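You operate a simulated robot arm through the tools that you are given. There is no shell and no other tool.

You are at the controls of a simulated robot arm. One attempt, no reset.

## Task
Cool the sensor tester to 50 C, then rack its sensors but the one its clipboard names.
Fine: wait for the ready lamp, use the grey rack (cold sensors only) and switch the sensor tester off after.

Only the result counts: the job must be done as asked and must still hold three seconds after the hand-in. Knocking over, shifting, dropping, spilling or breaking anything else fails it.

## Robot
A 5-joint arm with a two-finger parallel gripper, fixed in place. Base frame: the origin is at the foot of the arm, x ahead of it, y to its left, z up; the work surface is at about z = 0. Lengths are in m, angles in degrees, forces in N, time in s.
With the tool pointing down near the work surface it reaches from about 0.26 to 0.6 m from the base axis. Its first joint turns from -66.0 to 66.0 degrees. The tool tilts only in the upright plane through the base axis and itself; it spins freely about its own axis. Payload 1.57 kg.
Tool frame: the origin (TCP) lies between the finger pads and is the grasp point; the fingertips stand 0.03 m ahead of it; z points along the fingers, y is the line along which they close. Largest opening 0.08 m; finger width 0.017, thickness 0.012; the body of the gripper, 0.04 by 0.082 m, starts 0.08 m behind the TCP.
Orientation is that of the tool frame in the base frame, as [roll, pitch, yaw] about the fixed x, y, z axes, in that order (R = Rz(yaw) Ry(pitch) Rx(roll)). With the fingers straight down and closing along the base's y, the tool's x points along the base's -x, its y along +y and its z along -z.

## Interface
- The arm moves only by the tool drive_tool. Its argument "rows" is a list of rows, each an object (a shift or turn left out is 0, a gripper value left out holds the last) with "delta_pos": the shift along the base's x, y, z in m, a list of three; "angular": the turn, a rotation vector about the base's x, y, z in degrees, a list of three. In form: [{"delta_pos": [x, y, z], "angular": [ax, ay, az]}, ...]. A call has 1 to 20 rows; each row is the pose to reach, as a shift and turn from the pose commanded when the call began. "grip" is the gripper command, from -1 (shut) to 1 (fully open), values between in proportion, set as the call begins (left out, the last holds). Rows are played at 5 a second. More than 0.05 m and 8.6 degrees between two rows, or a gripper value outside its range, and nothing of the call is played. A pose out of reach is approached as far as the arm can. The call stops where the force on the tool passes 60 N (or 10 N more than at its start, if that is more) or the arm is blocked; 0.2 s more then pass. Each finger travels about 0.153 m/s and halts on what it meets, pressing with about 27 N; the grip force reading is that of the motor and also rises with nothing between the fingers. The clock runs only during rows and for 0.2 s after the last one: add rows that repeat a pose to give the fingers time. It gives the time, the measured TCP pose, the force on the tool (base axes), the opening and the grip force at its end, in the units of the frame above (readings bear some noise), with the torque about the TCP (base axes, N m) and any sound that the robot's microphone picked up.
- Cameras (640 x 400 px; columns grow to the right, rows downward): "scene" is fixed at [0.0426, 0.39, 0.5421]; the picture's right is [-0.68, -0.73, 0.00], its down [-0.36, 0.33, -0.87] and it looks along [0.64, -0.59, -0.49] (base axes); focal length 342 px, centre (320, 200). "wrist" rides on the gripper at [0.072, -0.007, -0.122] in the tool frame; the picture's right is [0.09, 1.00, 0.00], its down [-0.84, 0.08, -0.54] and it looks along [-0.54, 0.05, 0.84] (tool axes); focal length 238 px, centre (320, 200).
- grab_frame(camera): a new picture of that camera. It takes no simulated time.
- pixel_to_xyz(camera, pixels): for up to 12 pixels [column, row] of the newest picture of that camera ("zoom" is the newest enlarged one), the place [x, y, z] in the base frame of the surface seen there, good to about 0.003 m, but the place of the scene camera against the robot may be out by one fixed shift of up to 0.018 m in any direction. It takes no simulated time.
- zoom(camera, box): a new picture of the part [left, top, right, bottom] of that camera's present view, enlarged. It takes no simulated time.
- job_done(): hands the job in; it is judged then, once.

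Open the gripper and draw the arm clear of the work before you hand the job in, unless the task says otherwise.

The tools are called after ">>>" by a JSON object that holds its "api" and its "payload". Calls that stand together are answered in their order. drive_tool: Moves the arm, as the interface text tells. Its arguments: {"type":"object","properties":{"rows":{"type":"array","items":{"type":"object","properties":{"delta_pos":{"type":"array","items":{"type":"number"}},"angular":{"type":"array","items":{"type":"number"}}}}},"grip":{"type":"number"}},"required":["rows"]} The other tools are called the same way: grab_frame (camera) takes a picture; pixel_to_xyz (camera, pixels) gives the place of the surface under pixels of a picture; zoom (camera, box) takes an enlarged picture of a part of a camera's view; job_done () hands the job in.

At the start:

```text
t: 0.0
eef_pos: [0.3021, -0.1053, 0.3786]
orientation: [-179.9, 0.1, 180.0]
wrist_force: [0.8, 0.4, 0.8]
ft_torque: [0.01, -0.01, 0.04]
width: 0.0799
grasp_force: 0.0
```

scene: 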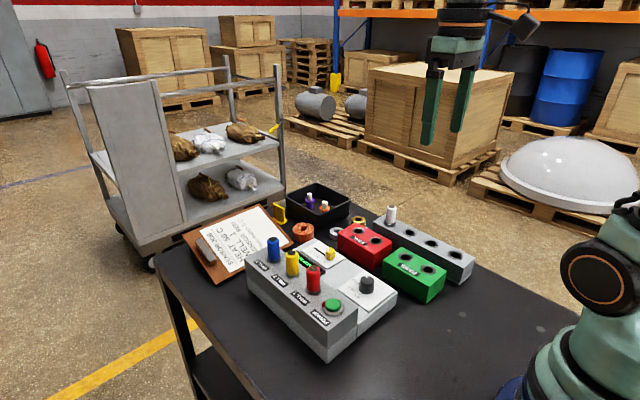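
wrist: 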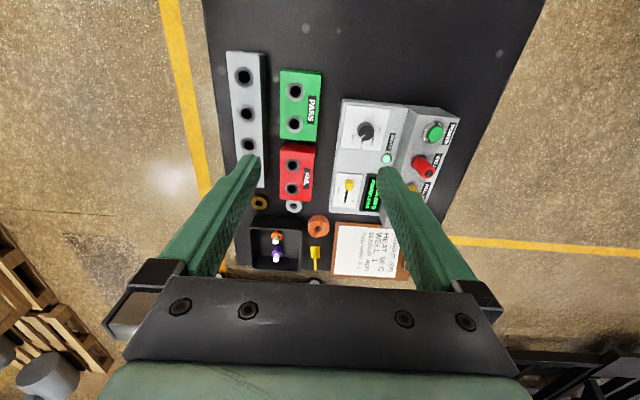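

I start with enlarged views of the tester, its clipboard and the racks (scene around columns 180-480, rows 180-360).

>>> {"api": "zoom", "payload": {"camera": "scene", "box": [170, 180, 330, 280]}}

>>> {"api": "zoom", "payload": {"camera": "scene", "box": [240, 220, 400, 320]}}

>>> {"api": "zoom", "payload": {"camera": "scene", "box": [330, 190, 490, 290]}}

>>> {"api": "zoom", "payload": {"camera": "wrist", "box": [320, 80, 480, 180]}}

>>> {"api": "zoom", "payload": {"camera": "wrist", "box": [300, 160, 460, 290]}}

```text
4.00 times, centred on (250, 230) of scene
```

zoom: 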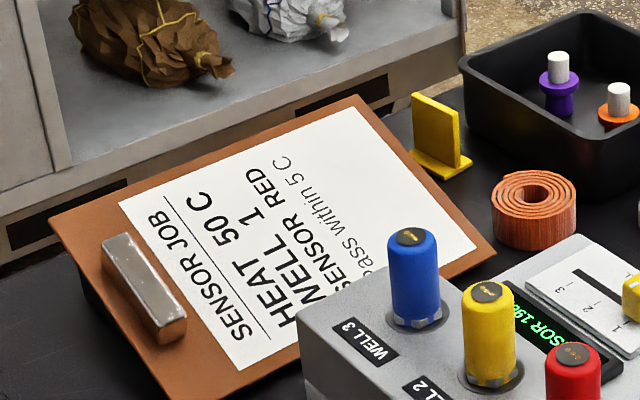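

```text
4.00 times, centred on (320, 270) of scene
```

zoom: 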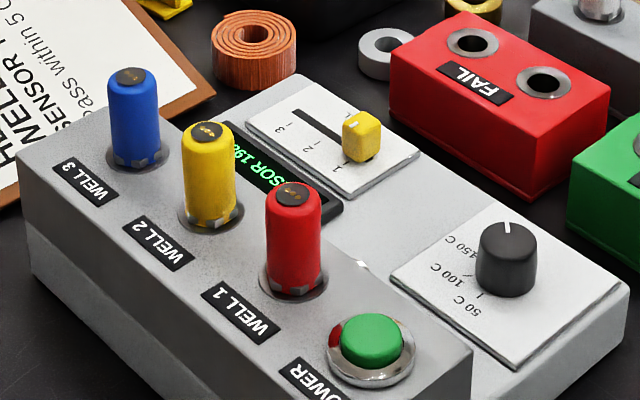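

```text
4.00 times, centred on (410, 240) of scene
```

zoom: 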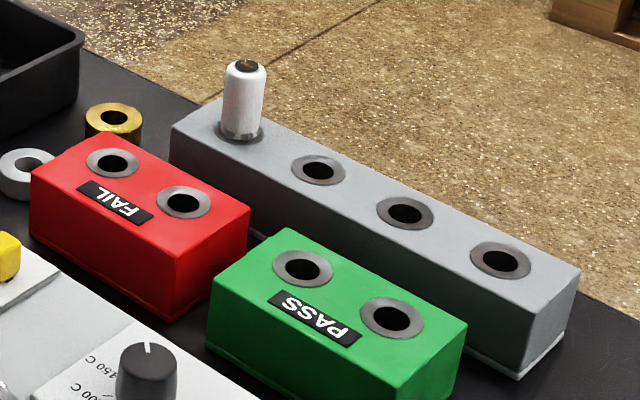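

```text
4.00 times, centred on (400, 130) of wrist
```

zoom: 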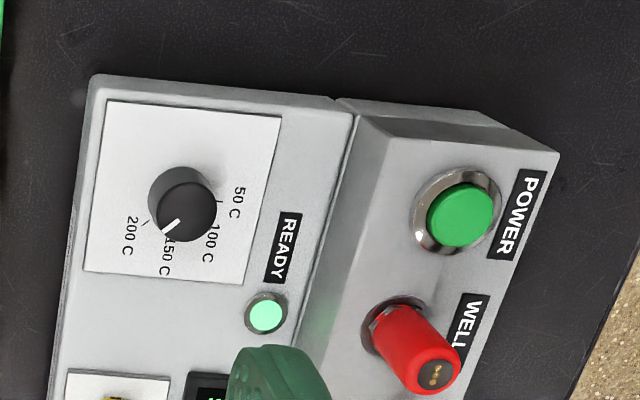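

```text
3.08 times, centred on (380, 225) of wrist
```

zoom: 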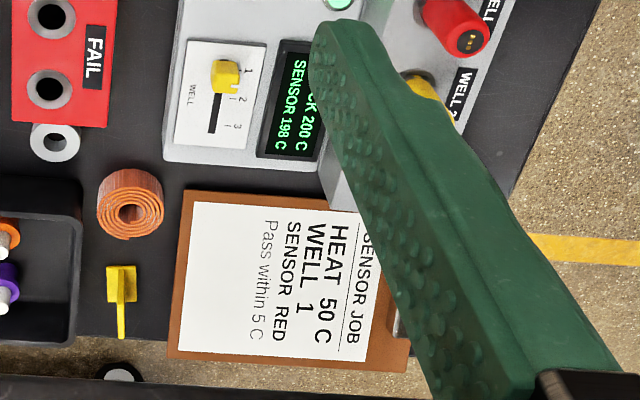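

The clipboard says HEAT 50 C / WELL 1 / SENSOR RED, so blue (well 3) and yellow (well 2) go in the grey rack and red stays. I measure the key points in the wrist picture: knob (367,131), lamp (386,158), power (434,133), red top (420,170), rack holes, slider.

>>> {"api": "pixel_to_xyz", "payload": {"camera": "wrist", "pixels": [[367, 133], [386, 158], [435, 133], [427, 173], [245, 76], [248, 114], [250, 146], [348, 187], [345, 110], [405, 115], [440, 115], [300, 30]]}}

>>> {"api": "pixel_to_xyz", "payload": {"camera": "scene", "pixels": [[366, 278], [333, 304], [313, 270], [292, 255], [273, 239], [391, 209], [409, 232], [431, 243], [455, 255], [330, 254], [366, 290], [400, 372]]}}

```text
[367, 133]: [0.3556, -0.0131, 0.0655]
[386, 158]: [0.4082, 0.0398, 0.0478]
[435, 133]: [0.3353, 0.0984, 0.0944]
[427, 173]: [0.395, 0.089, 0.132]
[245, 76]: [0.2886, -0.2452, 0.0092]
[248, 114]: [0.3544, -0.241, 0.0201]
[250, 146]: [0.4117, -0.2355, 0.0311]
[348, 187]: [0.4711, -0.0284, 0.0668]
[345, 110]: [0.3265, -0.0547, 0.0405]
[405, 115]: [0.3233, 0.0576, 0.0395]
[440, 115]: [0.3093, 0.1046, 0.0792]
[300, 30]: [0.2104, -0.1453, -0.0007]
```

```text
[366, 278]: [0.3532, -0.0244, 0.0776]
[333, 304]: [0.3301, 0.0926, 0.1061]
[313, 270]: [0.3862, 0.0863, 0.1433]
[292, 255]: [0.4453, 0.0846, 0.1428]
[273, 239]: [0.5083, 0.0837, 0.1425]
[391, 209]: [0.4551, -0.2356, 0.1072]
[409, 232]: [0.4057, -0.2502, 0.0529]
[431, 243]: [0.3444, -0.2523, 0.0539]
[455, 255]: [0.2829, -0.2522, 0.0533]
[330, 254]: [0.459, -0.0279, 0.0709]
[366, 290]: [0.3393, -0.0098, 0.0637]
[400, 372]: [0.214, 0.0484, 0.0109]
```

Tester knob sits at about (0.355,-0.018,0.066), with the scene camera offset about (-0.005,-0.006,+0.011). I move in for a closer look at dial and display with the wrist camera.

>>> {"api": "drive_tool", "payload": {"rows": [{"delta_pos": [0.0, 0.04, -0.02]}, {"delta_pos": [0.0, 0.08, -0.05]}, {"delta_pos": [0.0, 0.1, -0.09]}, {"delta_pos": [0.0, 0.1, -0.12]}, {"delta_pos": [0.0, 0.1, -0.12]}], "grip": 1}}

>>> {"api": "grab_frame", "payload": {"camera": "wrist"}}

```text
t: 1.2
eef_pos: [0.3021, -0.004, 0.258]
orientation: [-179.9, 0.0, -180.0]
wrist_force: [0.8, 0.5, -0.2]
ft_torque: [0.02, -0.02, -0.02]
width: 0.08
grasp_force: 0.0
```

```text
taken
```

wrist: 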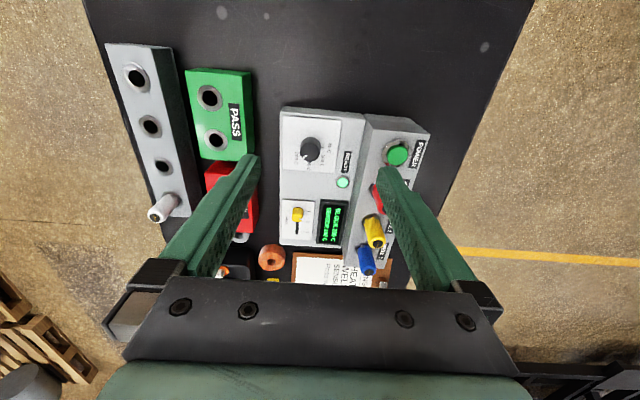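

The knob is at (311,149), lamp (342,182) lit green, display (331,222). I zoom in on these.

>>> {"api": "zoom", "payload": {"camera": "wrist", "box": [275, 110, 365, 190]}}

>>> {"api": "pixel_to_xyz", "payload": {"camera": "zoom", "pixels": [[265, 260], [240, 305], [300, 240], [220, 250], [300, 320], [420, 330], [480, 520], [210, 300], [400, 200], [150, 330]]}}

>>> {"api": "zoom", "payload": {"camera": "wrist", "box": [275, 180, 395, 280]}}

```text
5.00 times, centred on (320, 150) of wrist
```

zoom: 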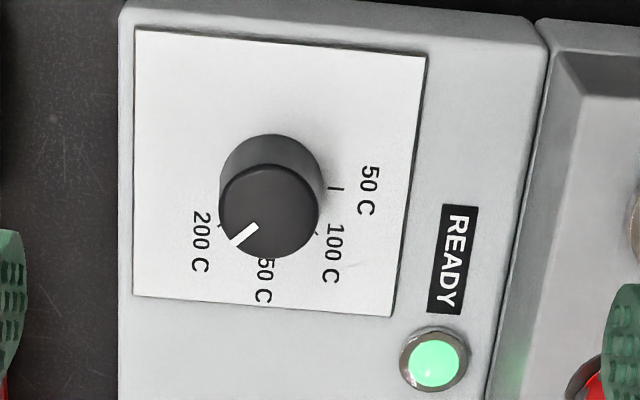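

```text
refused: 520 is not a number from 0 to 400
```

```text
4.00 times, centred on (335, 230) of wrist
```

zoom: 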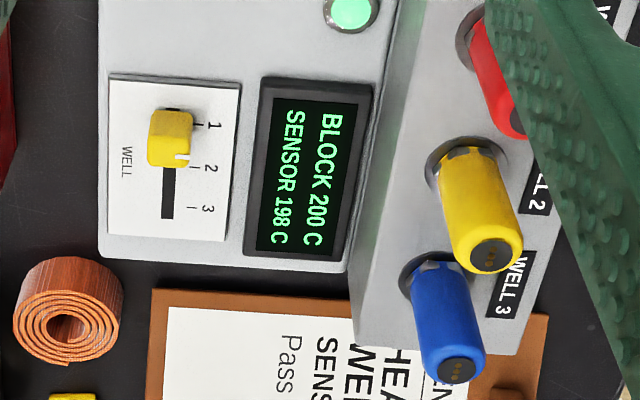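

>>> {"api": "zoom", "payload": {"camera": "wrist", "box": [285, 125, 349, 165]}}

```text
10.00 times, centred on (317, 145) of wrist
```

zoom: 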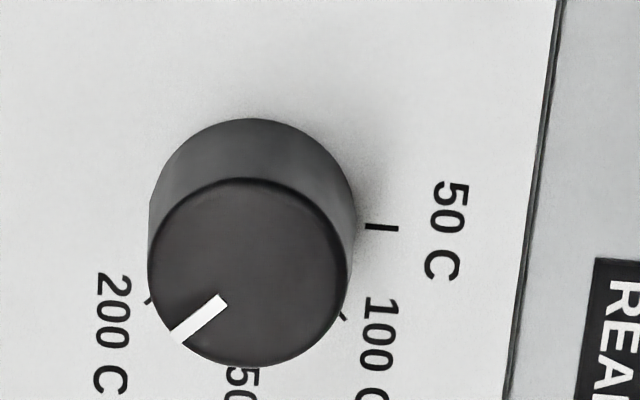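

In the 10x view the knob top centre is (250,272), the pointer runs (222,300)-(175,338), and ticks are at (382,228), (343,317), (150,298). I deproject these.

>>> {"api": "pixel_to_xyz", "payload": {"camera": "zoom", "pixels": [[250, 272], [222, 300], [180, 335], [396, 228], [370, 227], [345, 318], [149, 300], [155, 265], [342, 275], [250, 185], [250, 355], [250, 112]]}}

```text
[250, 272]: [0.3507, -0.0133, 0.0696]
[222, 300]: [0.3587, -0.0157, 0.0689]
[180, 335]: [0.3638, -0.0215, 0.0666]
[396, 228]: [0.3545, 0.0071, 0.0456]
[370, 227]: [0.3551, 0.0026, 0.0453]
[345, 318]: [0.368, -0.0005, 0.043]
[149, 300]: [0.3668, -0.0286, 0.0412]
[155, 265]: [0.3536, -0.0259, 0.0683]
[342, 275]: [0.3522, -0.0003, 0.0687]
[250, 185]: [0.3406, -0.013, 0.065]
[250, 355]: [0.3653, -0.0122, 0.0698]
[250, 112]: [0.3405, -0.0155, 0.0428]
```

Knob centre is (0.353,-0.0135), radius ≈0.0125, top z 0.068; the pointer is at the 200 tick and 50 lies 135° counter-clockwise (seen from above). I descend to hover over the knob with a partly closed gripper and check.

>>> {"api": "drive_tool", "payload": {"rows": [{"delta_pos": [0.025, -0.005, -0.03]}, {"delta_pos": [0.0515, -0.0095, -0.07]}, {"delta_pos": [0.0515, -0.0095, -0.11]}, {"delta_pos": [0.0515, -0.0095, -0.14]}, {"delta_pos": [0.0515, -0.0095, -0.14]}], "grip": 0.25}}

>>> {"api": "grab_frame", "payload": {"camera": "wrist"}}

>>> {"api": "grab_frame", "payload": {"camera": "scene"}}

```text
t: 2.4
eef_pos: [0.3529, -0.0137, 0.1192]
orientation: [-180.0, 0.1, 180.0]
wrist_force: [0.6, -0.2, 0.0]
ft_torque: [-0.05, -0.01, 0.02]
width: 0.05
grasp_force: 0.1
```

```text
taken
```

wrist: 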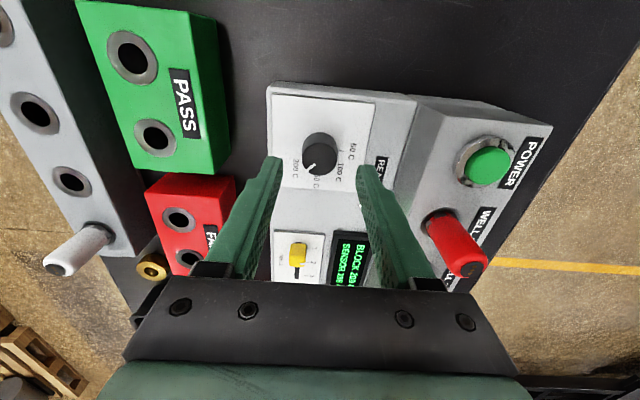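

```text
taken
```

scene: 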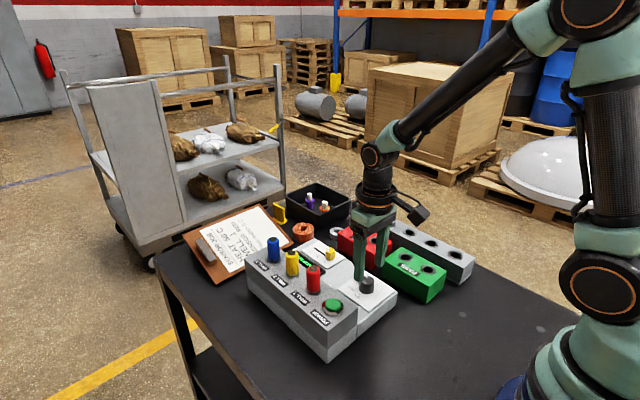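

The knob now shows between the fingers (top about (320,158)). I measure it once more.

>>> {"api": "zoom", "payload": {"camera": "wrist", "box": [272, 120, 368, 180]}}

>>> {"api": "pixel_to_xyz", "payload": {"camera": "wrist", "pixels": [[320, 158], [303, 158], [337, 158], [320, 143], [320, 173], [320, 130], [350, 120]]}}

```text
6.67 times, centred on (320, 150) of wrist
```

zoom: 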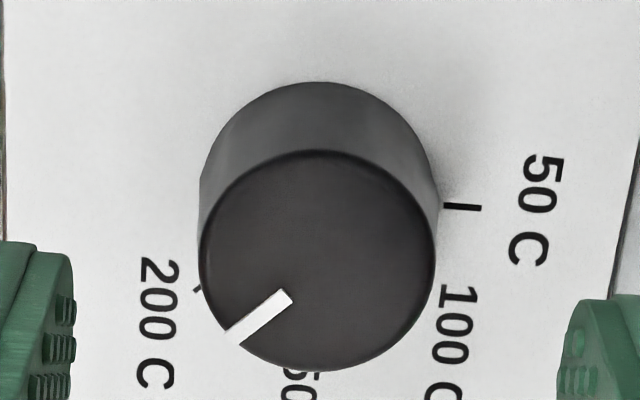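

```text
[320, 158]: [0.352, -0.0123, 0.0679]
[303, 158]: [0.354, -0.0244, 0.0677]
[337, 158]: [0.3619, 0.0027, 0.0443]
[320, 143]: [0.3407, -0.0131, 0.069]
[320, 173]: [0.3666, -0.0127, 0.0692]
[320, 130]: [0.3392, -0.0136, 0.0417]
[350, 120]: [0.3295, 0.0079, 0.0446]
```

Knob centred at (0.353,-0.013). I descend to z≈0.079 and close on the knob.

>>> {"api": "drive_tool", "payload": {"rows": [{"delta_pos": [0.0005, 0.0005, -0.015]}, {"delta_pos": [0.0005, 0.0005, -0.03]}, {"delta_pos": [0.0005, 0.0005, -0.04]}, {"delta_pos": [0.0005, 0.0005, -0.04]}]}}

>>> {"api": "drive_tool", "payload": {"rows": [{"delta_pos": [0, 0, 0]}, {"delta_pos": [0, 0, 0]}, {"delta_pos": [0, 0, 0]}], "grip": -1}}

```text
t: 3.4
eef_pos: [0.3536, -0.0137, 0.0791]
orientation: [180.0, 0.0, 180.0]
wrist_force: [-0.1, 0.1, 0.0]
ft_torque: [-0.02, 0.01, 0.02]
width: 0.0503
grasp_force: 0.1
```

```text
t: 4.2
eef_pos: [0.3535, -0.0143, 0.0771]
orientation: [180.0, 0.0, 180.0]
wrist_force: [0.7, -22.3, -6.1]
ft_torque: [-0.64, -0.11, -0.05]
width: 0.0293
grasp_force: 39.1
```

The gripper closed at 0.029 m on the knob with -22 N in y, so the knob centre is a little further to -y. I shift a bit to relieve that.

>>> {"api": "drive_tool", "payload": {"rows": [{"delta_pos": [0, -0.001, 0]}, {"delta_pos": [0, -0.001, 0]}]}}

```text
t: 4.8
eef_pos: [0.3531, -0.0139, 0.0781]
orientation: [-180.0, -0.1, 180.0]
wrist_force: [5.7, -11.3, -15.3]
ft_torque: [-0.33, -0.07, -0.04]
width: 0.0293
grasp_force: 39.2
```

>>> {"api": "drive_tool", "payload": {"rows": [{"delta_pos": [0, -0.001, 0.0]}, {"delta_pos": [0, -0.001, 0.0]}]}}

```text
t: 5.4
eef_pos: [0.3534, -0.013, 0.0788]
orientation: [179.9, 0.0, -179.7]
wrist_force: [11.4, 19.5, -26.7]
ft_torque: [0.48, -0.33, 0.04]
width: 0.0291
grasp_force: 38.8
```

Forces swung to +y and -z, so I release, re-centre a hair and regrip for a clean turn.

>>> {"api": "drive_tool", "payload": {"rows": [{"delta_pos": [0, 0.0007, 0.0]}, {"delta_pos": [0, 0.0007, 0.0]}, {"delta_pos": [0, 0.0007, 0.0]}], "grip": 0.0}}

>>> {"api": "drive_tool", "payload": {"rows": [{"delta_pos": [0, 0, 0]}, {"delta_pos": [0, 0, 0]}, {"delta_pos": [0, 0, 0]}], "grip": -1}}

```text
t: 6.2
eef_pos: [0.3544, -0.0143, 0.0787]
orientation: [-180.0, 0.0, -180.0]
wrist_force: [0.0, 0.2, 0.3]
ft_torque: [0.01, -0.01, 0.02]
width: 0.0401
grasp_force: 0.0
```

```text
t: 7.0
eef_pos: [0.3536, -0.0147, 0.0782]
orientation: [180.0, 0.0, -179.9]
wrist_force: [-0.7, 21.0, 3.5]
ft_torque: [0.6, 0.02, 0.06]
width: 0.029
grasp_force: 39.2
```

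Grip is firm (0.029 m). I now turn counter-clockwise (+z) in 8° steps, first 64°.

>>> {"api": "drive_tool", "payload": {"rows": [{"angular": [0, 0, 8]}, {"angular": [0, 0, 16]}, {"angular": [0, 0, 24]}, {"angular": [0, 0, 32]}, {"angular": [0, 0, 40]}, {"angular": [0, 0, 48]}, {"angular": [0, 0, 56]}, {"angular": [0, 0, 64]}]}}

>>> {"api": "zoom", "payload": {"camera": "scene", "box": [290, 230, 410, 320]}}

>>> {"api": "grab_frame", "payload": {"camera": "wrist"}}

```text
t: 8.8
eef_pos: [0.3542, -0.0159, 0.0787]
orientation: [180.0, 0.0, -115.8]
wrist_force: [6.1, 7.0, -9.0]
ft_torque: [0.33, -0.31, 0.0]
width: 0.0293
grasp_force: 38.9
```

```text
4.44 times, centred on (350, 275) of scene
```

zoom: 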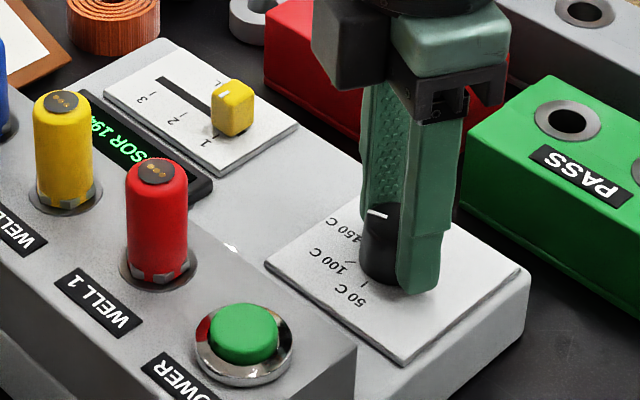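

```text
taken
```

wrist: 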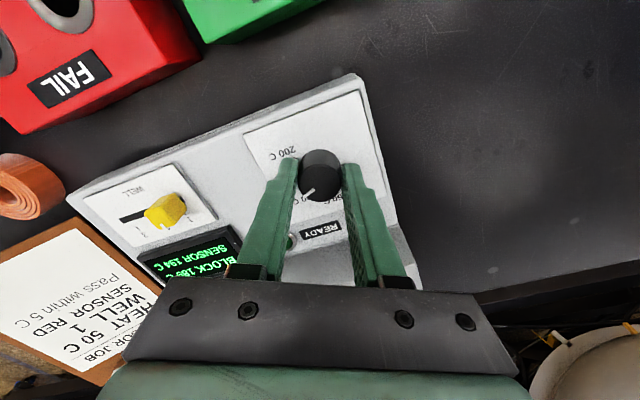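

The knob turns with the gripper (pointer fixed between the fingers) and the block is already dropping (≈189 C). I turn the remaining 71°.

>>> {"api": "drive_tool", "payload": {"rows": [{"angular": [0, 0, 8]}, {"angular": [0, 0, 16]}, {"angular": [0, 0, 24]}, {"angular": [0, 0, 32]}, {"angular": [0, 0, 40]}, {"angular": [0, 0, 48]}, {"angular": [0, 0, 56]}, {"angular": [0, 0, 64]}, {"angular": [0, 0, 71]}, {"angular": [0, 0, 71]}]}}

>>> {"api": "grab_frame", "payload": {"camera": "wrist"}}

>>> {"api": "zoom", "payload": {"camera": "wrist", "box": [272, 120, 368, 180]}}

>>> {"api": "zoom", "payload": {"camera": "scene", "box": [290, 230, 410, 320]}}

```text
t: 11.0
eef_pos: [0.3547, -0.0157, 0.08]
orientation: [-179.7, -0.3, -44.8]
wrist_force: [19.4, 2.7, -9.8]
ft_torque: [-0.08, -0.8, -0.3]
width: 0.0294
grasp_force: 39.2
```

```text
taken
```

wrist: 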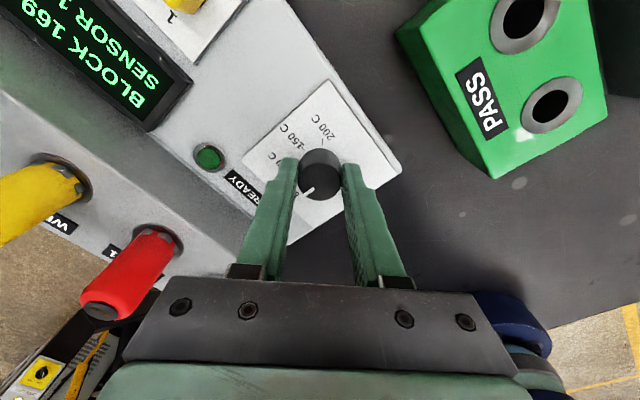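

```text
6.67 times, centred on (320, 150) of wrist
```

zoom: 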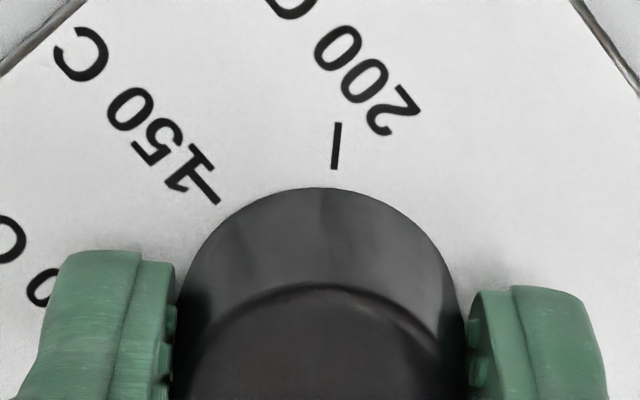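

```text
4.44 times, centred on (350, 275) of scene
```

zoom: 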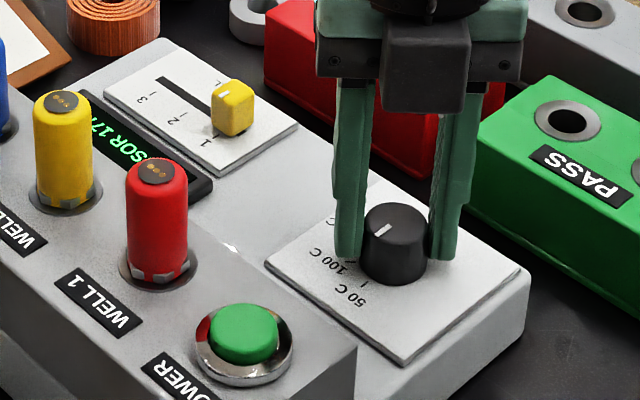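

The pointer now seems near but maybe short of the 50 tick; I look at a tighter view and deproject.

>>> {"api": "zoom", "payload": {"camera": "wrist", "box": [288, 140, 352, 220]}}

>>> {"api": "zoom", "payload": {"camera": "scene", "box": [346, 265, 394, 301]}}

```text
5.00 times, centred on (320, 180) of wrist
```

zoom: 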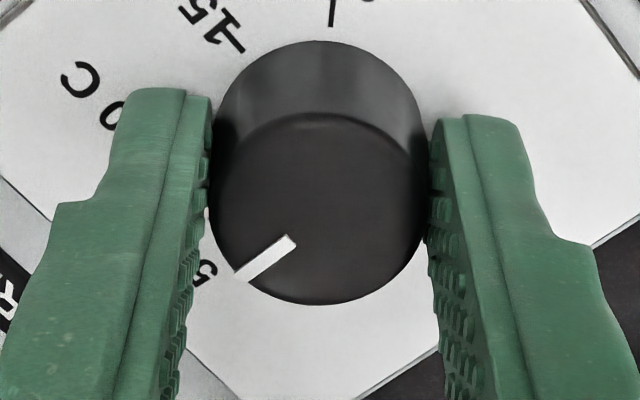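

```text
11.11 times, centred on (370, 283) of scene
```

zoom: 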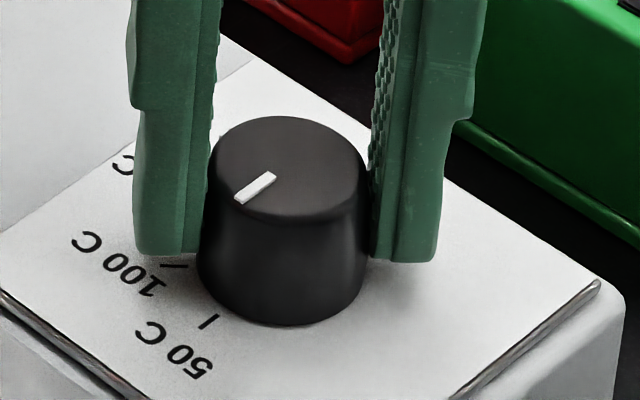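

Projecting the +y direction into the scene view gives slope 0.72, while the pointer shows about 0.69, so it is within a few degrees of the 50 tick. I release, rise and spin back for a straight look.

>>> {"api": "drive_tool", "payload": {"rows": [{"delta_pos": [0, 0, 0]}, {"delta_pos": [0, 0, 0]}, {"delta_pos": [0, 0, 0.02]}, {"delta_pos": [0, 0, 0.04]}, {"delta_pos": [0, 0, 0.06]}], "grip": 0.25}}

>>> {"api": "drive_tool", "payload": {"rows": [{"angular": [0, 0, -8]}, {"angular": [0, 0, -16]}, {"angular": [0, 0, -24]}, {"angular": [0, 0, -32]}, {"angular": [0, 0, -40]}, {"angular": [0, 0, -48]}, {"angular": [0, 0, -56]}, {"angular": [0, 0, -64]}, {"angular": [0, 0, -72]}, {"angular": [0, 0, -80]}, {"angular": [0, 0, -88]}, {"angular": [0, 0, -96]}, {"angular": [0, 0, -104]}, {"angular": [0, 0, -112]}, {"angular": [0, 0, -120]}, {"angular": [0, 0, -128]}, {"angular": [0, 0, -135]}, {"angular": [0, 0, -135]}]}}

>>> {"api": "grab_frame", "payload": {"camera": "wrist"}}

>>> {"api": "zoom", "payload": {"camera": "wrist", "box": [272, 120, 368, 180]}}

>>> {"api": "zoom", "payload": {"camera": "scene", "box": [346, 265, 394, 301]}}

```text
t: 12.2
eef_pos: [0.3539, -0.0156, 0.1388]
orientation: [-179.9, 0.0, -45.0]
wrist_force: [0.4, 0.0, 0.2]
ft_torque: [0.0, 0.0, 0.02]
width: 0.0499
grasp_force: 0.1
```

```text
t: 16.0
eef_pos: [0.3541, -0.0152, 0.1387]
orientation: [-180.0, 0.0, 180.0]
wrist_force: [-0.3, 1.0, 0.6]
ft_torque: [0.0, 0.0, 0.02]
width: 0.0503
grasp_force: 0.1
```

```text
taken
```

wrist: 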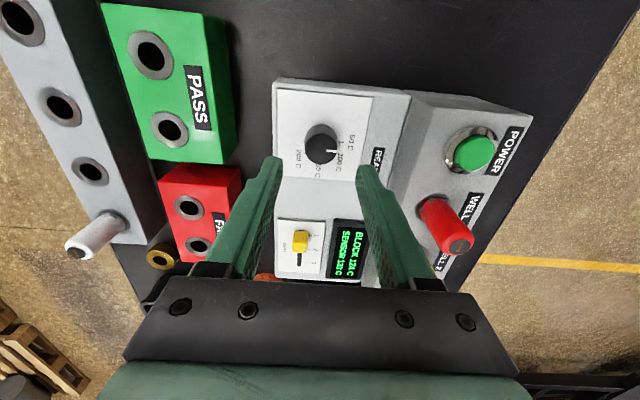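

```text
6.67 times, centred on (320, 150) of wrist
```

zoom: 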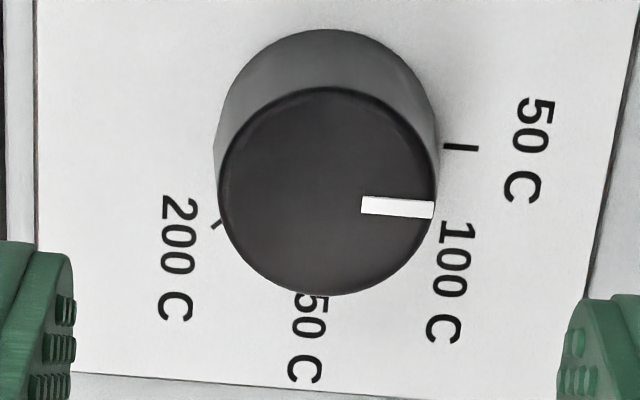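

```text
11.11 times, centred on (370, 283) of scene
```

zoom: 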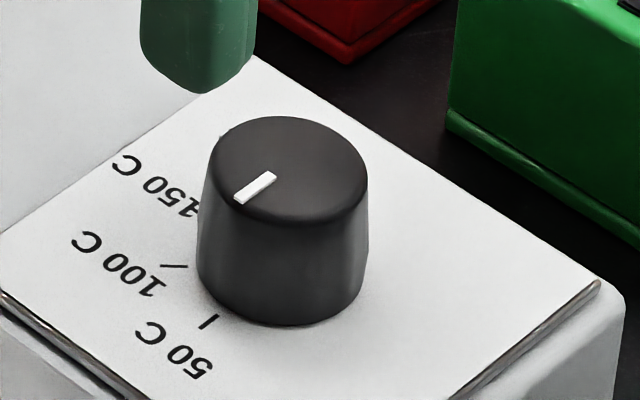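

The pointer is parallel to the 50 tick within about 2° (display reads block 124 C, falling). I back off to a view over the sensors while it cools.

>>> {"api": "drive_tool", "payload": {"rows": [{"delta_pos": [-0.01, 0.01, 0.04]}, {"delta_pos": [-0.03, 0.03, 0.08]}, {"delta_pos": [-0.05, 0.06, 0.11]}, {"delta_pos": [-0.05, 0.09, 0.12]}, {"delta_pos": [-0.05, 0.09, 0.12]}, {"delta_pos": [-0.05, 0.09, 0.12]}, {"delta_pos": [-0.05, 0.09, 0.12]}, {"delta_pos": [-0.05, 0.09, 0.12]}, {"delta_pos": [-0.05, 0.09, 0.12]}, {"delta_pos": [-0.05, 0.09, 0.12]}, {"delta_pos": [-0.05, 0.09, 0.12]}, {"delta_pos": [-0.05, 0.09, 0.12]}, {"delta_pos": [-0.05, 0.09, 0.12]}, {"delta_pos": [-0.05, 0.09, 0.12]}, {"delta_pos": [-0.05, 0.09, 0.12]}, {"delta_pos": [-0.05, 0.09, 0.12]}], "grip": 1}}

>>> {"api": "grab_frame", "payload": {"camera": "wrist"}}

>>> {"api": "zoom", "payload": {"camera": "wrist", "box": [240, 130, 400, 290]}}

```text
t: 19.4
eef_pos: [0.3035, 0.0753, 0.2596]
orientation: [180.0, -0.1, -180.0]
wrist_force: [-0.1, 0.1, 0.3]
ft_torque: [-0.01, 0.0, 0.03]
width: 0.0801
grasp_force: 0.1
```

```text
taken
```

wrist: 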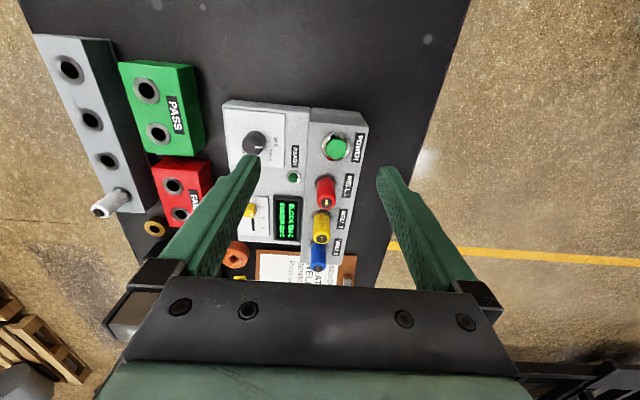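

```text
2.50 times, centred on (320, 210) of wrist
```

zoom: 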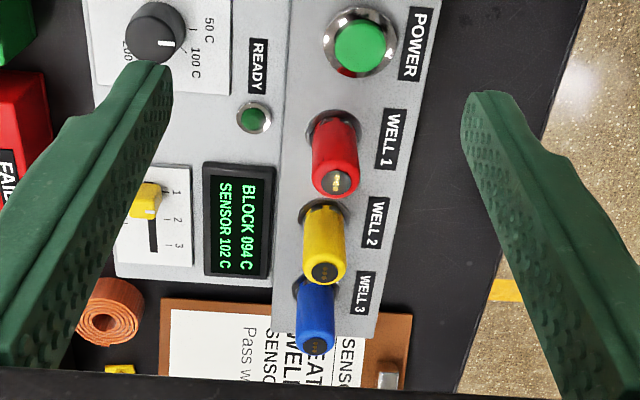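

Block 094 C, sensor 102 C, lamp dark. I measure the sensor tops and the panel around them.

>>> {"api": "pixel_to_xyz", "payload": {"camera": "zoom", "pixels": [[337, 182], [325, 271], [315, 346], [315, 178], [355, 178], [335, 193], [303, 267], [345, 267], [370, 150], [360, 50], [290, 250], [390, 310]]}}

>>> {"api": "zoom", "payload": {"camera": "scene", "box": [245, 220, 345, 320]}}

>>> {"api": "pixel_to_xyz", "payload": {"camera": "scene", "pixels": [[313, 268], [292, 253], [273, 237], [304, 272], [322, 272], [283, 257], [301, 257], [264, 242], [282, 242], [313, 293], [293, 276], [274, 260]]}}

```text
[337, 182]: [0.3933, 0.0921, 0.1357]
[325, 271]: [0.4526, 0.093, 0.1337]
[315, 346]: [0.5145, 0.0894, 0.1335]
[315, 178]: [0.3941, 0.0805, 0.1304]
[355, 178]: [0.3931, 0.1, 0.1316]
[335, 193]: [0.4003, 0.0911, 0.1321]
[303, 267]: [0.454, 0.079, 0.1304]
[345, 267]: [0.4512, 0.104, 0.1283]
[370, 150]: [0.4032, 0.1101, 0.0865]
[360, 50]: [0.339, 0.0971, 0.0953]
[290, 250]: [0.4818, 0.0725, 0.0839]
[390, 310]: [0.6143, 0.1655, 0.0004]
```

```text
4.00 times, centred on (295, 270) of scene
```

zoom: 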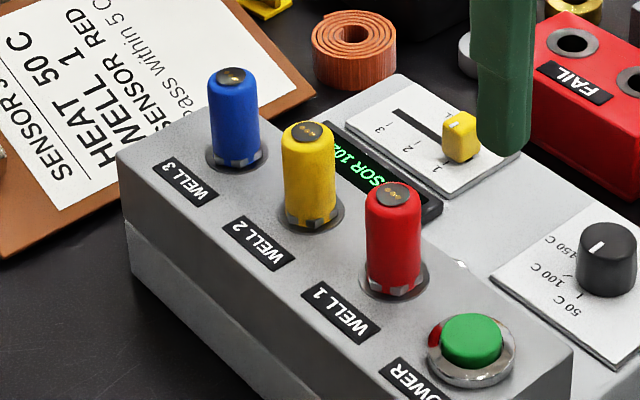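

```text
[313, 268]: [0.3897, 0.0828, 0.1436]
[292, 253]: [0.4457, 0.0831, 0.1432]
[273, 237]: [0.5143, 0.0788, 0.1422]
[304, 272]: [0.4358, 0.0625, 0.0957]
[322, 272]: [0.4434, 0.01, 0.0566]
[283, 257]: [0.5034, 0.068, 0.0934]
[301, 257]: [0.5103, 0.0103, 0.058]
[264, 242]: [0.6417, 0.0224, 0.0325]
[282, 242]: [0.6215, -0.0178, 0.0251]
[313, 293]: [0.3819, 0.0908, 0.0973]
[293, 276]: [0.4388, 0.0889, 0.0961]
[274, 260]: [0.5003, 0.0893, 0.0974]
```

Sensor tops: red (0.393,0.091), yellow (0.4525,0.0915), blue (0.5135,0.0895), z≈0.132, panel z≈0.085. While it cools I go to look down on the grey rack to measure its free holes.

>>> {"api": "drive_tool", "payload": {"rows": [{"delta_pos": [0.0, -0.05, 0.0]}, {"delta_pos": [0.0, -0.1, 0.0]}, {"delta_pos": [0.0, -0.15, 0.0]}, {"delta_pos": [0.0, -0.2, 0.0]}, {"delta_pos": [0.0, -0.25, 0.0]}, {"delta_pos": [0.0, -0.3, -0.01]}, {"delta_pos": [0.0, -0.315, -0.03]}, {"delta_pos": [0.0, -0.315, -0.05]}, {"delta_pos": [0.0, -0.315, -0.05]}]}}

>>> {"api": "grab_frame", "payload": {"camera": "wrist"}}

>>> {"api": "grab_frame", "payload": {"camera": "scene"}}

```text
refused: row 6 steps farther than a row can; nothing moved
```

```text
taken
```

wrist: 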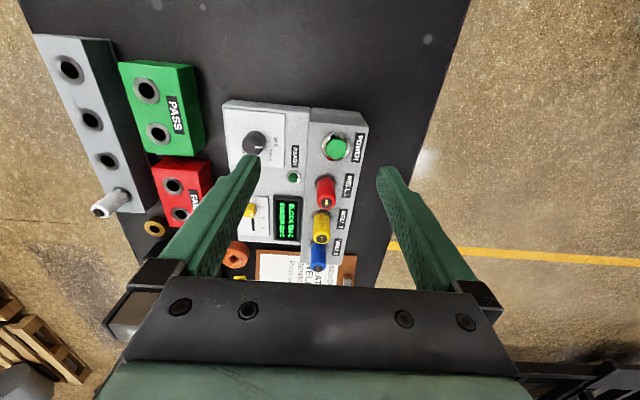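

```text
taken
```

scene: 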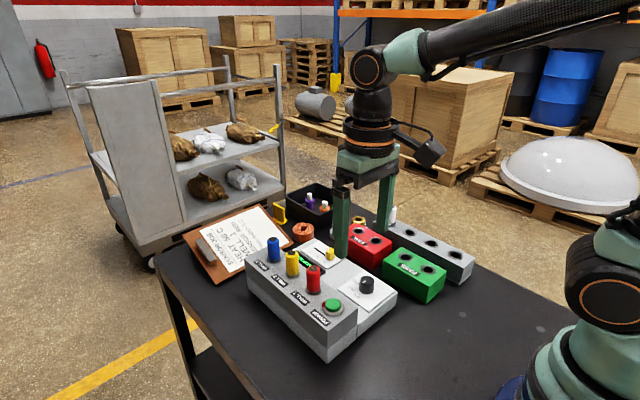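

That call was refused because one step was too long; I repeat with smaller steps.

>>> {"api": "drive_tool", "payload": {"rows": [{"delta_pos": [0.0, -0.045, 0.0]}, {"delta_pos": [0.0, -0.09, 0.0]}, {"delta_pos": [0.0, -0.135, 0.0]}, {"delta_pos": [0.0, -0.18, 0.0]}, {"delta_pos": [0.0, -0.225, 0.0]}, {"delta_pos": [0.0, -0.27, 0.0]}, {"delta_pos": [0.0, -0.3, -0.02]}, {"delta_pos": [0.0, -0.315, -0.04]}, {"delta_pos": [0.0, -0.315, -0.05]}, {"delta_pos": [0.0, -0.315, -0.05]}]}}

>>> {"api": "grab_frame", "payload": {"camera": "wrist"}}

>>> {"api": "zoom", "payload": {"camera": "wrist", "box": [220, 20, 440, 220]}}

>>> {"api": "grab_frame", "payload": {"camera": "scene"}}

```text
t: 21.6
eef_pos: [0.3029, -0.2403, 0.2079]
orientation: [180.0, 0.0, -179.9]
wrist_force: [0.2, -0.3, 0.2]
ft_torque: [0.01, 0.02, -0.03]
width: 0.0799
grasp_force: 0.1
```

```text
taken
```

wrist: 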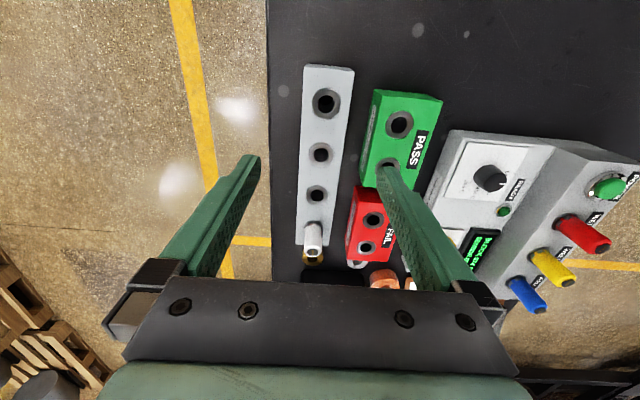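

```text
2.00 times, centred on (330, 120) of wrist
```

zoom: 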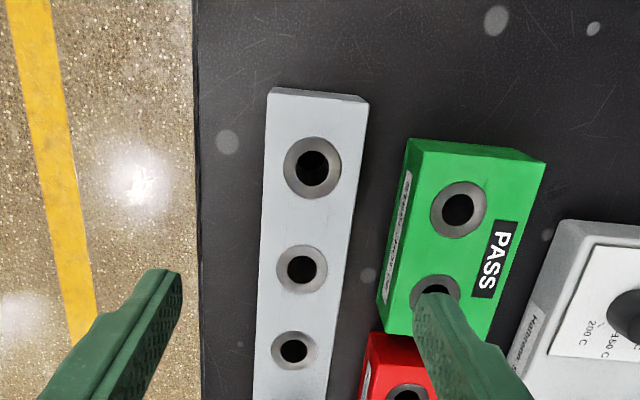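

```text
taken
```

scene: 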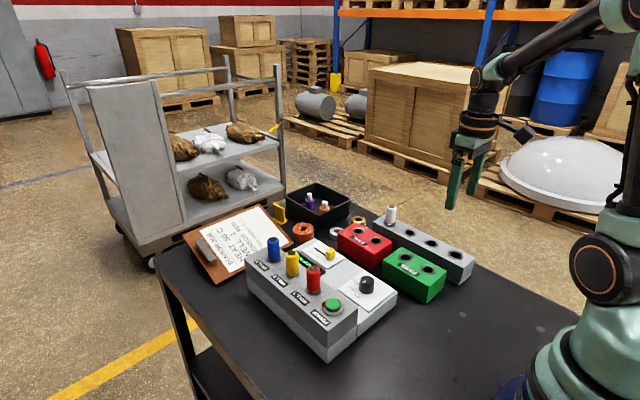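

The three free holes show in the 2x view at (312,168), (302,269), (293,350). I deproject their rims.

>>> {"api": "pixel_to_xyz", "payload": {"camera": "zoom", "pixels": [[289, 168], [336, 168], [312, 142], [312, 193], [280, 269], [324, 269], [302, 248], [302, 291], [274, 350], [315, 350], [294, 333], [294, 366]]}}

>>> {"api": "pixel_to_xyz", "payload": {"camera": "wrist", "pixels": [[404, 103], [390, 175], [370, 200], [360, 235], [312, 255], [312, 225], [290, 60]]}}

>>> {"api": "zoom", "payload": {"camera": "wrist", "box": [295, 60, 375, 180]}}

>>> {"api": "zoom", "payload": {"camera": "wrist", "box": [440, 150, 560, 290]}}

```text
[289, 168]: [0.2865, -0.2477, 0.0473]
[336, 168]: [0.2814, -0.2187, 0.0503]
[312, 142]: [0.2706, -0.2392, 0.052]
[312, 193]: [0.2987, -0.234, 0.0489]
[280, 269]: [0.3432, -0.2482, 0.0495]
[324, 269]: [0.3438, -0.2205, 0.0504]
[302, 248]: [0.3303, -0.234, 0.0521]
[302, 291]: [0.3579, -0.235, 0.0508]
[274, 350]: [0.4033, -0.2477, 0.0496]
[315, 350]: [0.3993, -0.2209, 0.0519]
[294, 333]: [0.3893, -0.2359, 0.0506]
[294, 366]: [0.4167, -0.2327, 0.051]
```

```text
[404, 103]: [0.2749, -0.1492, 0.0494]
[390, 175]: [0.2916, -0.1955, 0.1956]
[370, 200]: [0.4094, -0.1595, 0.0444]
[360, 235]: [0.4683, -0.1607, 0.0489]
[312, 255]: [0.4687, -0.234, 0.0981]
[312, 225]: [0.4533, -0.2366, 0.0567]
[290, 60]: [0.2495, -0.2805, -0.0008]
```

```text
3.33 times, centred on (335, 120) of wrist
```

zoom: 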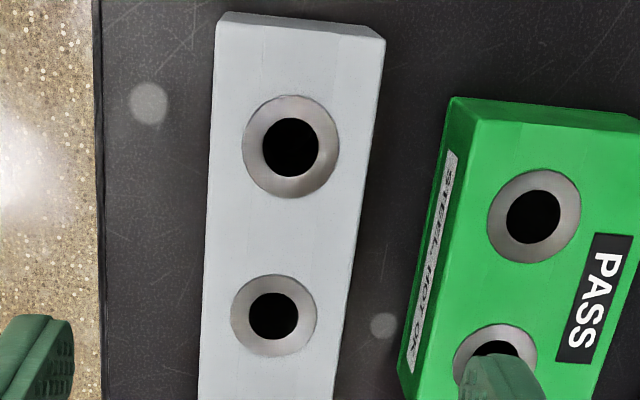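

```text
2.86 times, centred on (500, 220) of wrist
```

zoom: 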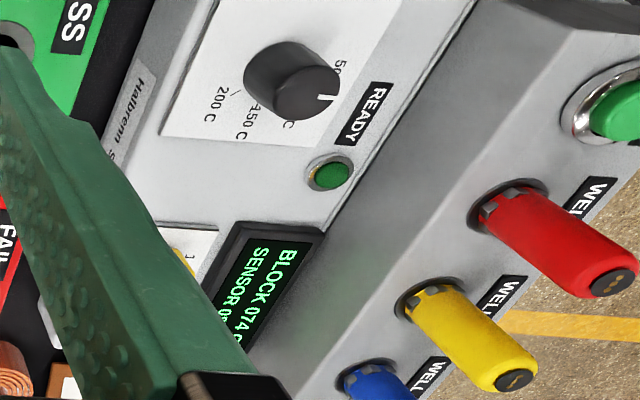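

Block is at 074 C and still falling. I lower over the rack for a closer measurement of the holes (boxes' tops ≈0.05, fingertips stay at 0.10).

>>> {"api": "drive_tool", "payload": {"rows": [{"delta_pos": [0.0, 0.003, -0.04]}, {"delta_pos": [0.0, 0.006, -0.075]}, {"delta_pos": [0.0, 0.006, -0.075]}]}}

>>> {"api": "grab_frame", "payload": {"camera": "wrist"}}

>>> {"api": "zoom", "payload": {"camera": "wrist", "box": [260, 30, 380, 220]}}

```text
t: 22.4
eef_pos: [0.3035, -0.2354, 0.1347]
orientation: [-179.9, 0.0, -179.9]
wrist_force: [-0.5, 0.7, 0.7]
ft_torque: [-0.02, 0.03, -0.01]
width: 0.0799
grasp_force: 0.2
```

```text
taken
```

wrist: 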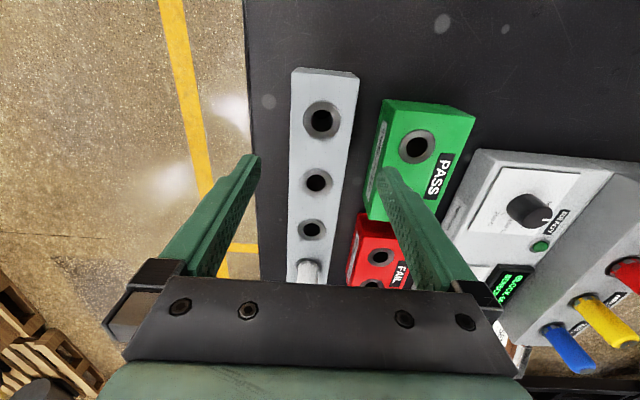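

```text
2.11 times, centred on (320, 125) of wrist
```

zoom: 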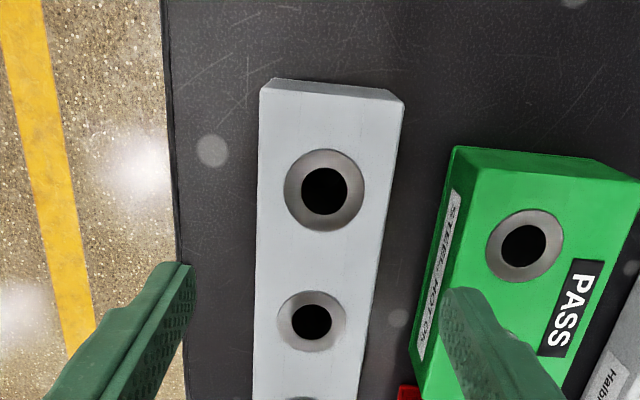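

>>> {"api": "pixel_to_xyz", "payload": {"camera": "zoom", "pixels": [[289, 191], [359, 191], [324, 154], [324, 227], [300, 165], [349, 217], [282, 321], [341, 321], [311, 295], [311, 346], [291, 303], [332, 340]]}}

>>> {"api": "pixel_to_xyz", "payload": {"camera": "wrist", "pixels": [[300, 230], [323, 230], [311, 221], [311, 239], [303, 182], [330, 182], [316, 169], [316, 195], [303, 120], [339, 120], [321, 103], [321, 138]]}}

```text
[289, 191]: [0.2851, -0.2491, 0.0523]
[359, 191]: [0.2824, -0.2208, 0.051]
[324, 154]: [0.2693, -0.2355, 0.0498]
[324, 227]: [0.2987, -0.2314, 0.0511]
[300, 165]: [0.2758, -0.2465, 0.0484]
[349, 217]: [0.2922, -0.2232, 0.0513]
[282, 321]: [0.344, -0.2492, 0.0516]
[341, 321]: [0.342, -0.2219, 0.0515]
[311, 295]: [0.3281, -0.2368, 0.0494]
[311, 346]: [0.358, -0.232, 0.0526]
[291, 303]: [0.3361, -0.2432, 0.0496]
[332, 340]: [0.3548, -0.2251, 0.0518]
```

```text
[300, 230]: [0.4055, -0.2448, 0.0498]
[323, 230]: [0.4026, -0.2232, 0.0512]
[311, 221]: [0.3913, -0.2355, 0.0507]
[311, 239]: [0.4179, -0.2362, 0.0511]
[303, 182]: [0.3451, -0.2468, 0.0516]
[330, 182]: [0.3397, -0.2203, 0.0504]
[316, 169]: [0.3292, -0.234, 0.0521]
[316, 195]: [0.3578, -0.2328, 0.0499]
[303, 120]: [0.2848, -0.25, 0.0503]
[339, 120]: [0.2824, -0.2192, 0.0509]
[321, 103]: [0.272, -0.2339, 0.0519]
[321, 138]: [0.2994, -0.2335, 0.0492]
```

Hole centres average to (0.284,-0.2346), (0.344,-0.2347), (0.404,-0.235), rim z 0.051. I go back over the tester to watch the display and lamp.

>>> {"api": "drive_tool", "payload": {"rows": [{"delta_pos": [0.0, 0.0, 0.045]}, {"delta_pos": [0.0, 0.0, 0.09]}, {"delta_pos": [0.0, 0.03, 0.125]}, {"delta_pos": [0.0, 0.075, 0.125]}, {"delta_pos": [0.0, 0.12, 0.125]}, {"delta_pos": [0.0, 0.165, 0.125]}, {"delta_pos": [0.0, 0.21, 0.125]}, {"delta_pos": [0.0, 0.255, 0.125]}, {"delta_pos": [0.0, 0.3, 0.125]}, {"delta_pos": [0.0, 0.315, 0.125]}, {"delta_pos": [0.0, 0.315, 0.125]}, {"delta_pos": [0.0, 0.315, 0.125]}, {"delta_pos": [0.0, 0.315, 0.125]}, {"delta_pos": [0.0, 0.315, 0.125]}, {"delta_pos": [0.0, 0.315, 0.125]}, {"delta_pos": [0.0, 0.315, 0.125]}]}}

>>> {"api": "zoom", "payload": {"camera": "wrist", "box": [240, 130, 400, 290]}}

```text
t: 25.8
eef_pos: [0.3027, 0.0802, 0.2582]
orientation: [180.0, 0.1, 180.0]
wrist_force: [0.7, 0.2, -0.1]
ft_torque: [0.01, 0.03, -0.02]
width: 0.08
grasp_force: 0.0
```

```text
2.50 times, centred on (320, 210) of wrist
```

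zoom: 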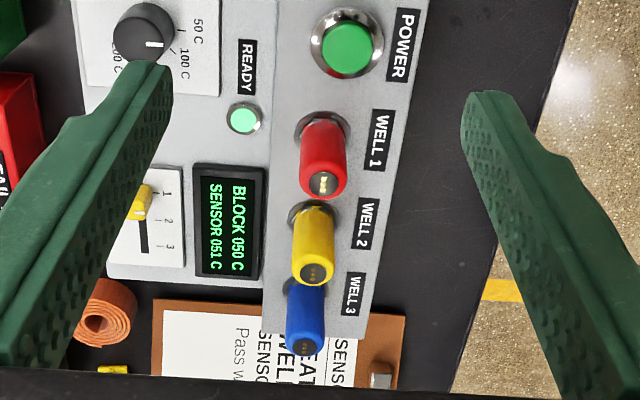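

The lamp is lit: BLOCK 050 C, SENSOR 051 C. I move above the yellow sensor (0.453,0.092) with fingertips well over its top.

>>> {"api": "drive_tool", "payload": {"rows": [{"delta_pos": [0.045, 0.004, 0.0]}, {"delta_pos": [0.09, 0.008, 0.0]}, {"delta_pos": [0.135, 0.0115, 0.0]}, {"delta_pos": [0.1505, 0.0115, -0.03]}, {"delta_pos": [0.1505, 0.0115, -0.06]}, {"delta_pos": [0.1505, 0.0115, -0.06]}], "grip": 0.4}}

>>> {"api": "grab_frame", "payload": {"camera": "wrist"}}

>>> {"api": "zoom", "payload": {"camera": "wrist", "box": [240, 60, 400, 260]}}

```text
t: 27.2
eef_pos: [0.4538, 0.0929, 0.1969]
orientation: [-180.0, -0.1, 179.9]
wrist_force: [0.6, -0.2, -0.2]
ft_torque: [-0.02, 0.01, 0.01]
width: 0.0558
grasp_force: 0.1
```

```text
taken
```

wrist: 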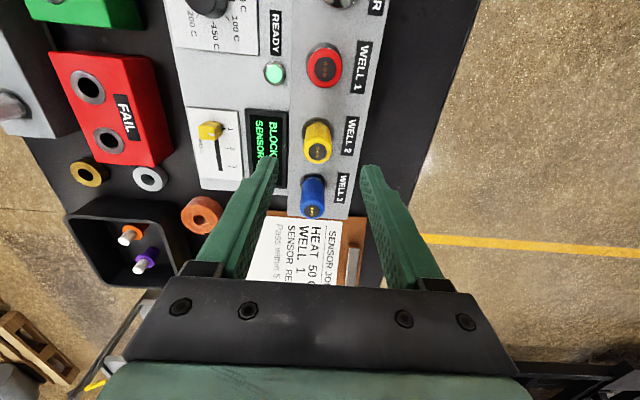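

```text
2.00 times, centred on (320, 160) of wrist
```

zoom: 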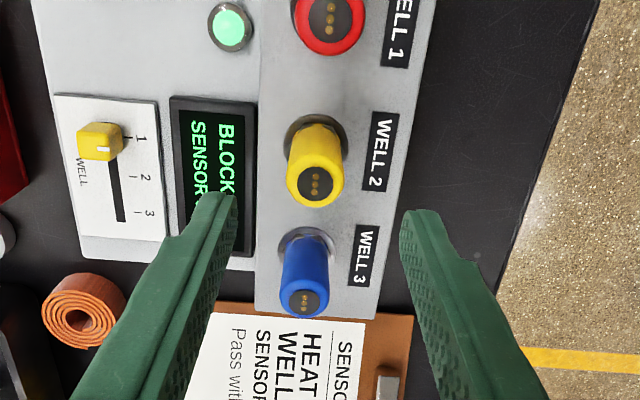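

Yellow's top is at (316,182) in the 2x view; I average several points on its rim.

>>> {"api": "pixel_to_xyz", "payload": {"camera": "zoom", "pixels": [[316, 182], [300, 182], [332, 182], [316, 166], [316, 198], [305, 171], [327, 193], [305, 193], [327, 171], [305, 300], [295, 300], [315, 300]]}}

>>> {"api": "pixel_to_xyz", "payload": {"camera": "wrist", "pixels": [[318, 151], [314, 151], [322, 151], [318, 147], [318, 155], [313, 209], [309, 209], [317, 209], [313, 206], [313, 212], [326, 67], [290, 130]]}}

```text
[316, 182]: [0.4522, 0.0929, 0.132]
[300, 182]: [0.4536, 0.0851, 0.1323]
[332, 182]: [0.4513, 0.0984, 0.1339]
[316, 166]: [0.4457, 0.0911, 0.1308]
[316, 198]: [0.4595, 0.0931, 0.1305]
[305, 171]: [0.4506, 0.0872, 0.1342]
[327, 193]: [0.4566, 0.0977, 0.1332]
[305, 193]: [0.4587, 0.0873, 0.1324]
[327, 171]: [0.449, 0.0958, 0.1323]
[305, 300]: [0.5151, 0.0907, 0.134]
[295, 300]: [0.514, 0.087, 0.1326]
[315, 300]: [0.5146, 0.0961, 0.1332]
```

```text
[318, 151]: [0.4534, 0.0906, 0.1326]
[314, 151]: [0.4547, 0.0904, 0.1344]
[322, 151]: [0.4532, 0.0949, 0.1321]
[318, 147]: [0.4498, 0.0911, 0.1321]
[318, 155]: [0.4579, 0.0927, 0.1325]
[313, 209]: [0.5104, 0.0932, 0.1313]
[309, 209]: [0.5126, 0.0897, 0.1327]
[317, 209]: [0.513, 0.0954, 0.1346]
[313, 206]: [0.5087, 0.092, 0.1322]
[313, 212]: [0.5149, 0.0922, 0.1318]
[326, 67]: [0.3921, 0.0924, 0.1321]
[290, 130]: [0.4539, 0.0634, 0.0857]
```

Yellow at (0.4533,0.092), blue at (0.5138,0.092), tops z≈0.1325. I descend to TCP z 0.121 and grip yellow.

>>> {"api": "drive_tool", "payload": {"rows": [{"delta_pos": [-0.0003, -0.0008, -0.03]}, {"delta_pos": [-0.0003, -0.0008, -0.055]}, {"delta_pos": [-0.0003, -0.0008, -0.076]}, {"delta_pos": [-0.0003, -0.0008, -0.076]}]}}

>>> {"api": "drive_tool", "payload": {"rows": [{"delta_pos": [0, 0, 0]}, {"delta_pos": [0, 0, 0]}, {"delta_pos": [0, 0, 0]}], "grip": -1}}

```text
t: 28.2
eef_pos: [0.4531, 0.0905, 0.1226]
orientation: [-180.0, 0.0, 179.9]
wrist_force: [0.6, 0.3, -0.7]
ft_torque: [-0.02, 0.01, -0.01]
width: 0.056
grasp_force: 0.1
```

```text
t: 29.0
eef_pos: [0.4534, 0.0913, 0.1233]
orientation: [180.0, 0.0, -179.9]
wrist_force: [0.6, 0.9, 0.3]
ft_torque: [-0.02, 0.0, 0.02]
width: 0.0235
grasp_force: 27.3
```

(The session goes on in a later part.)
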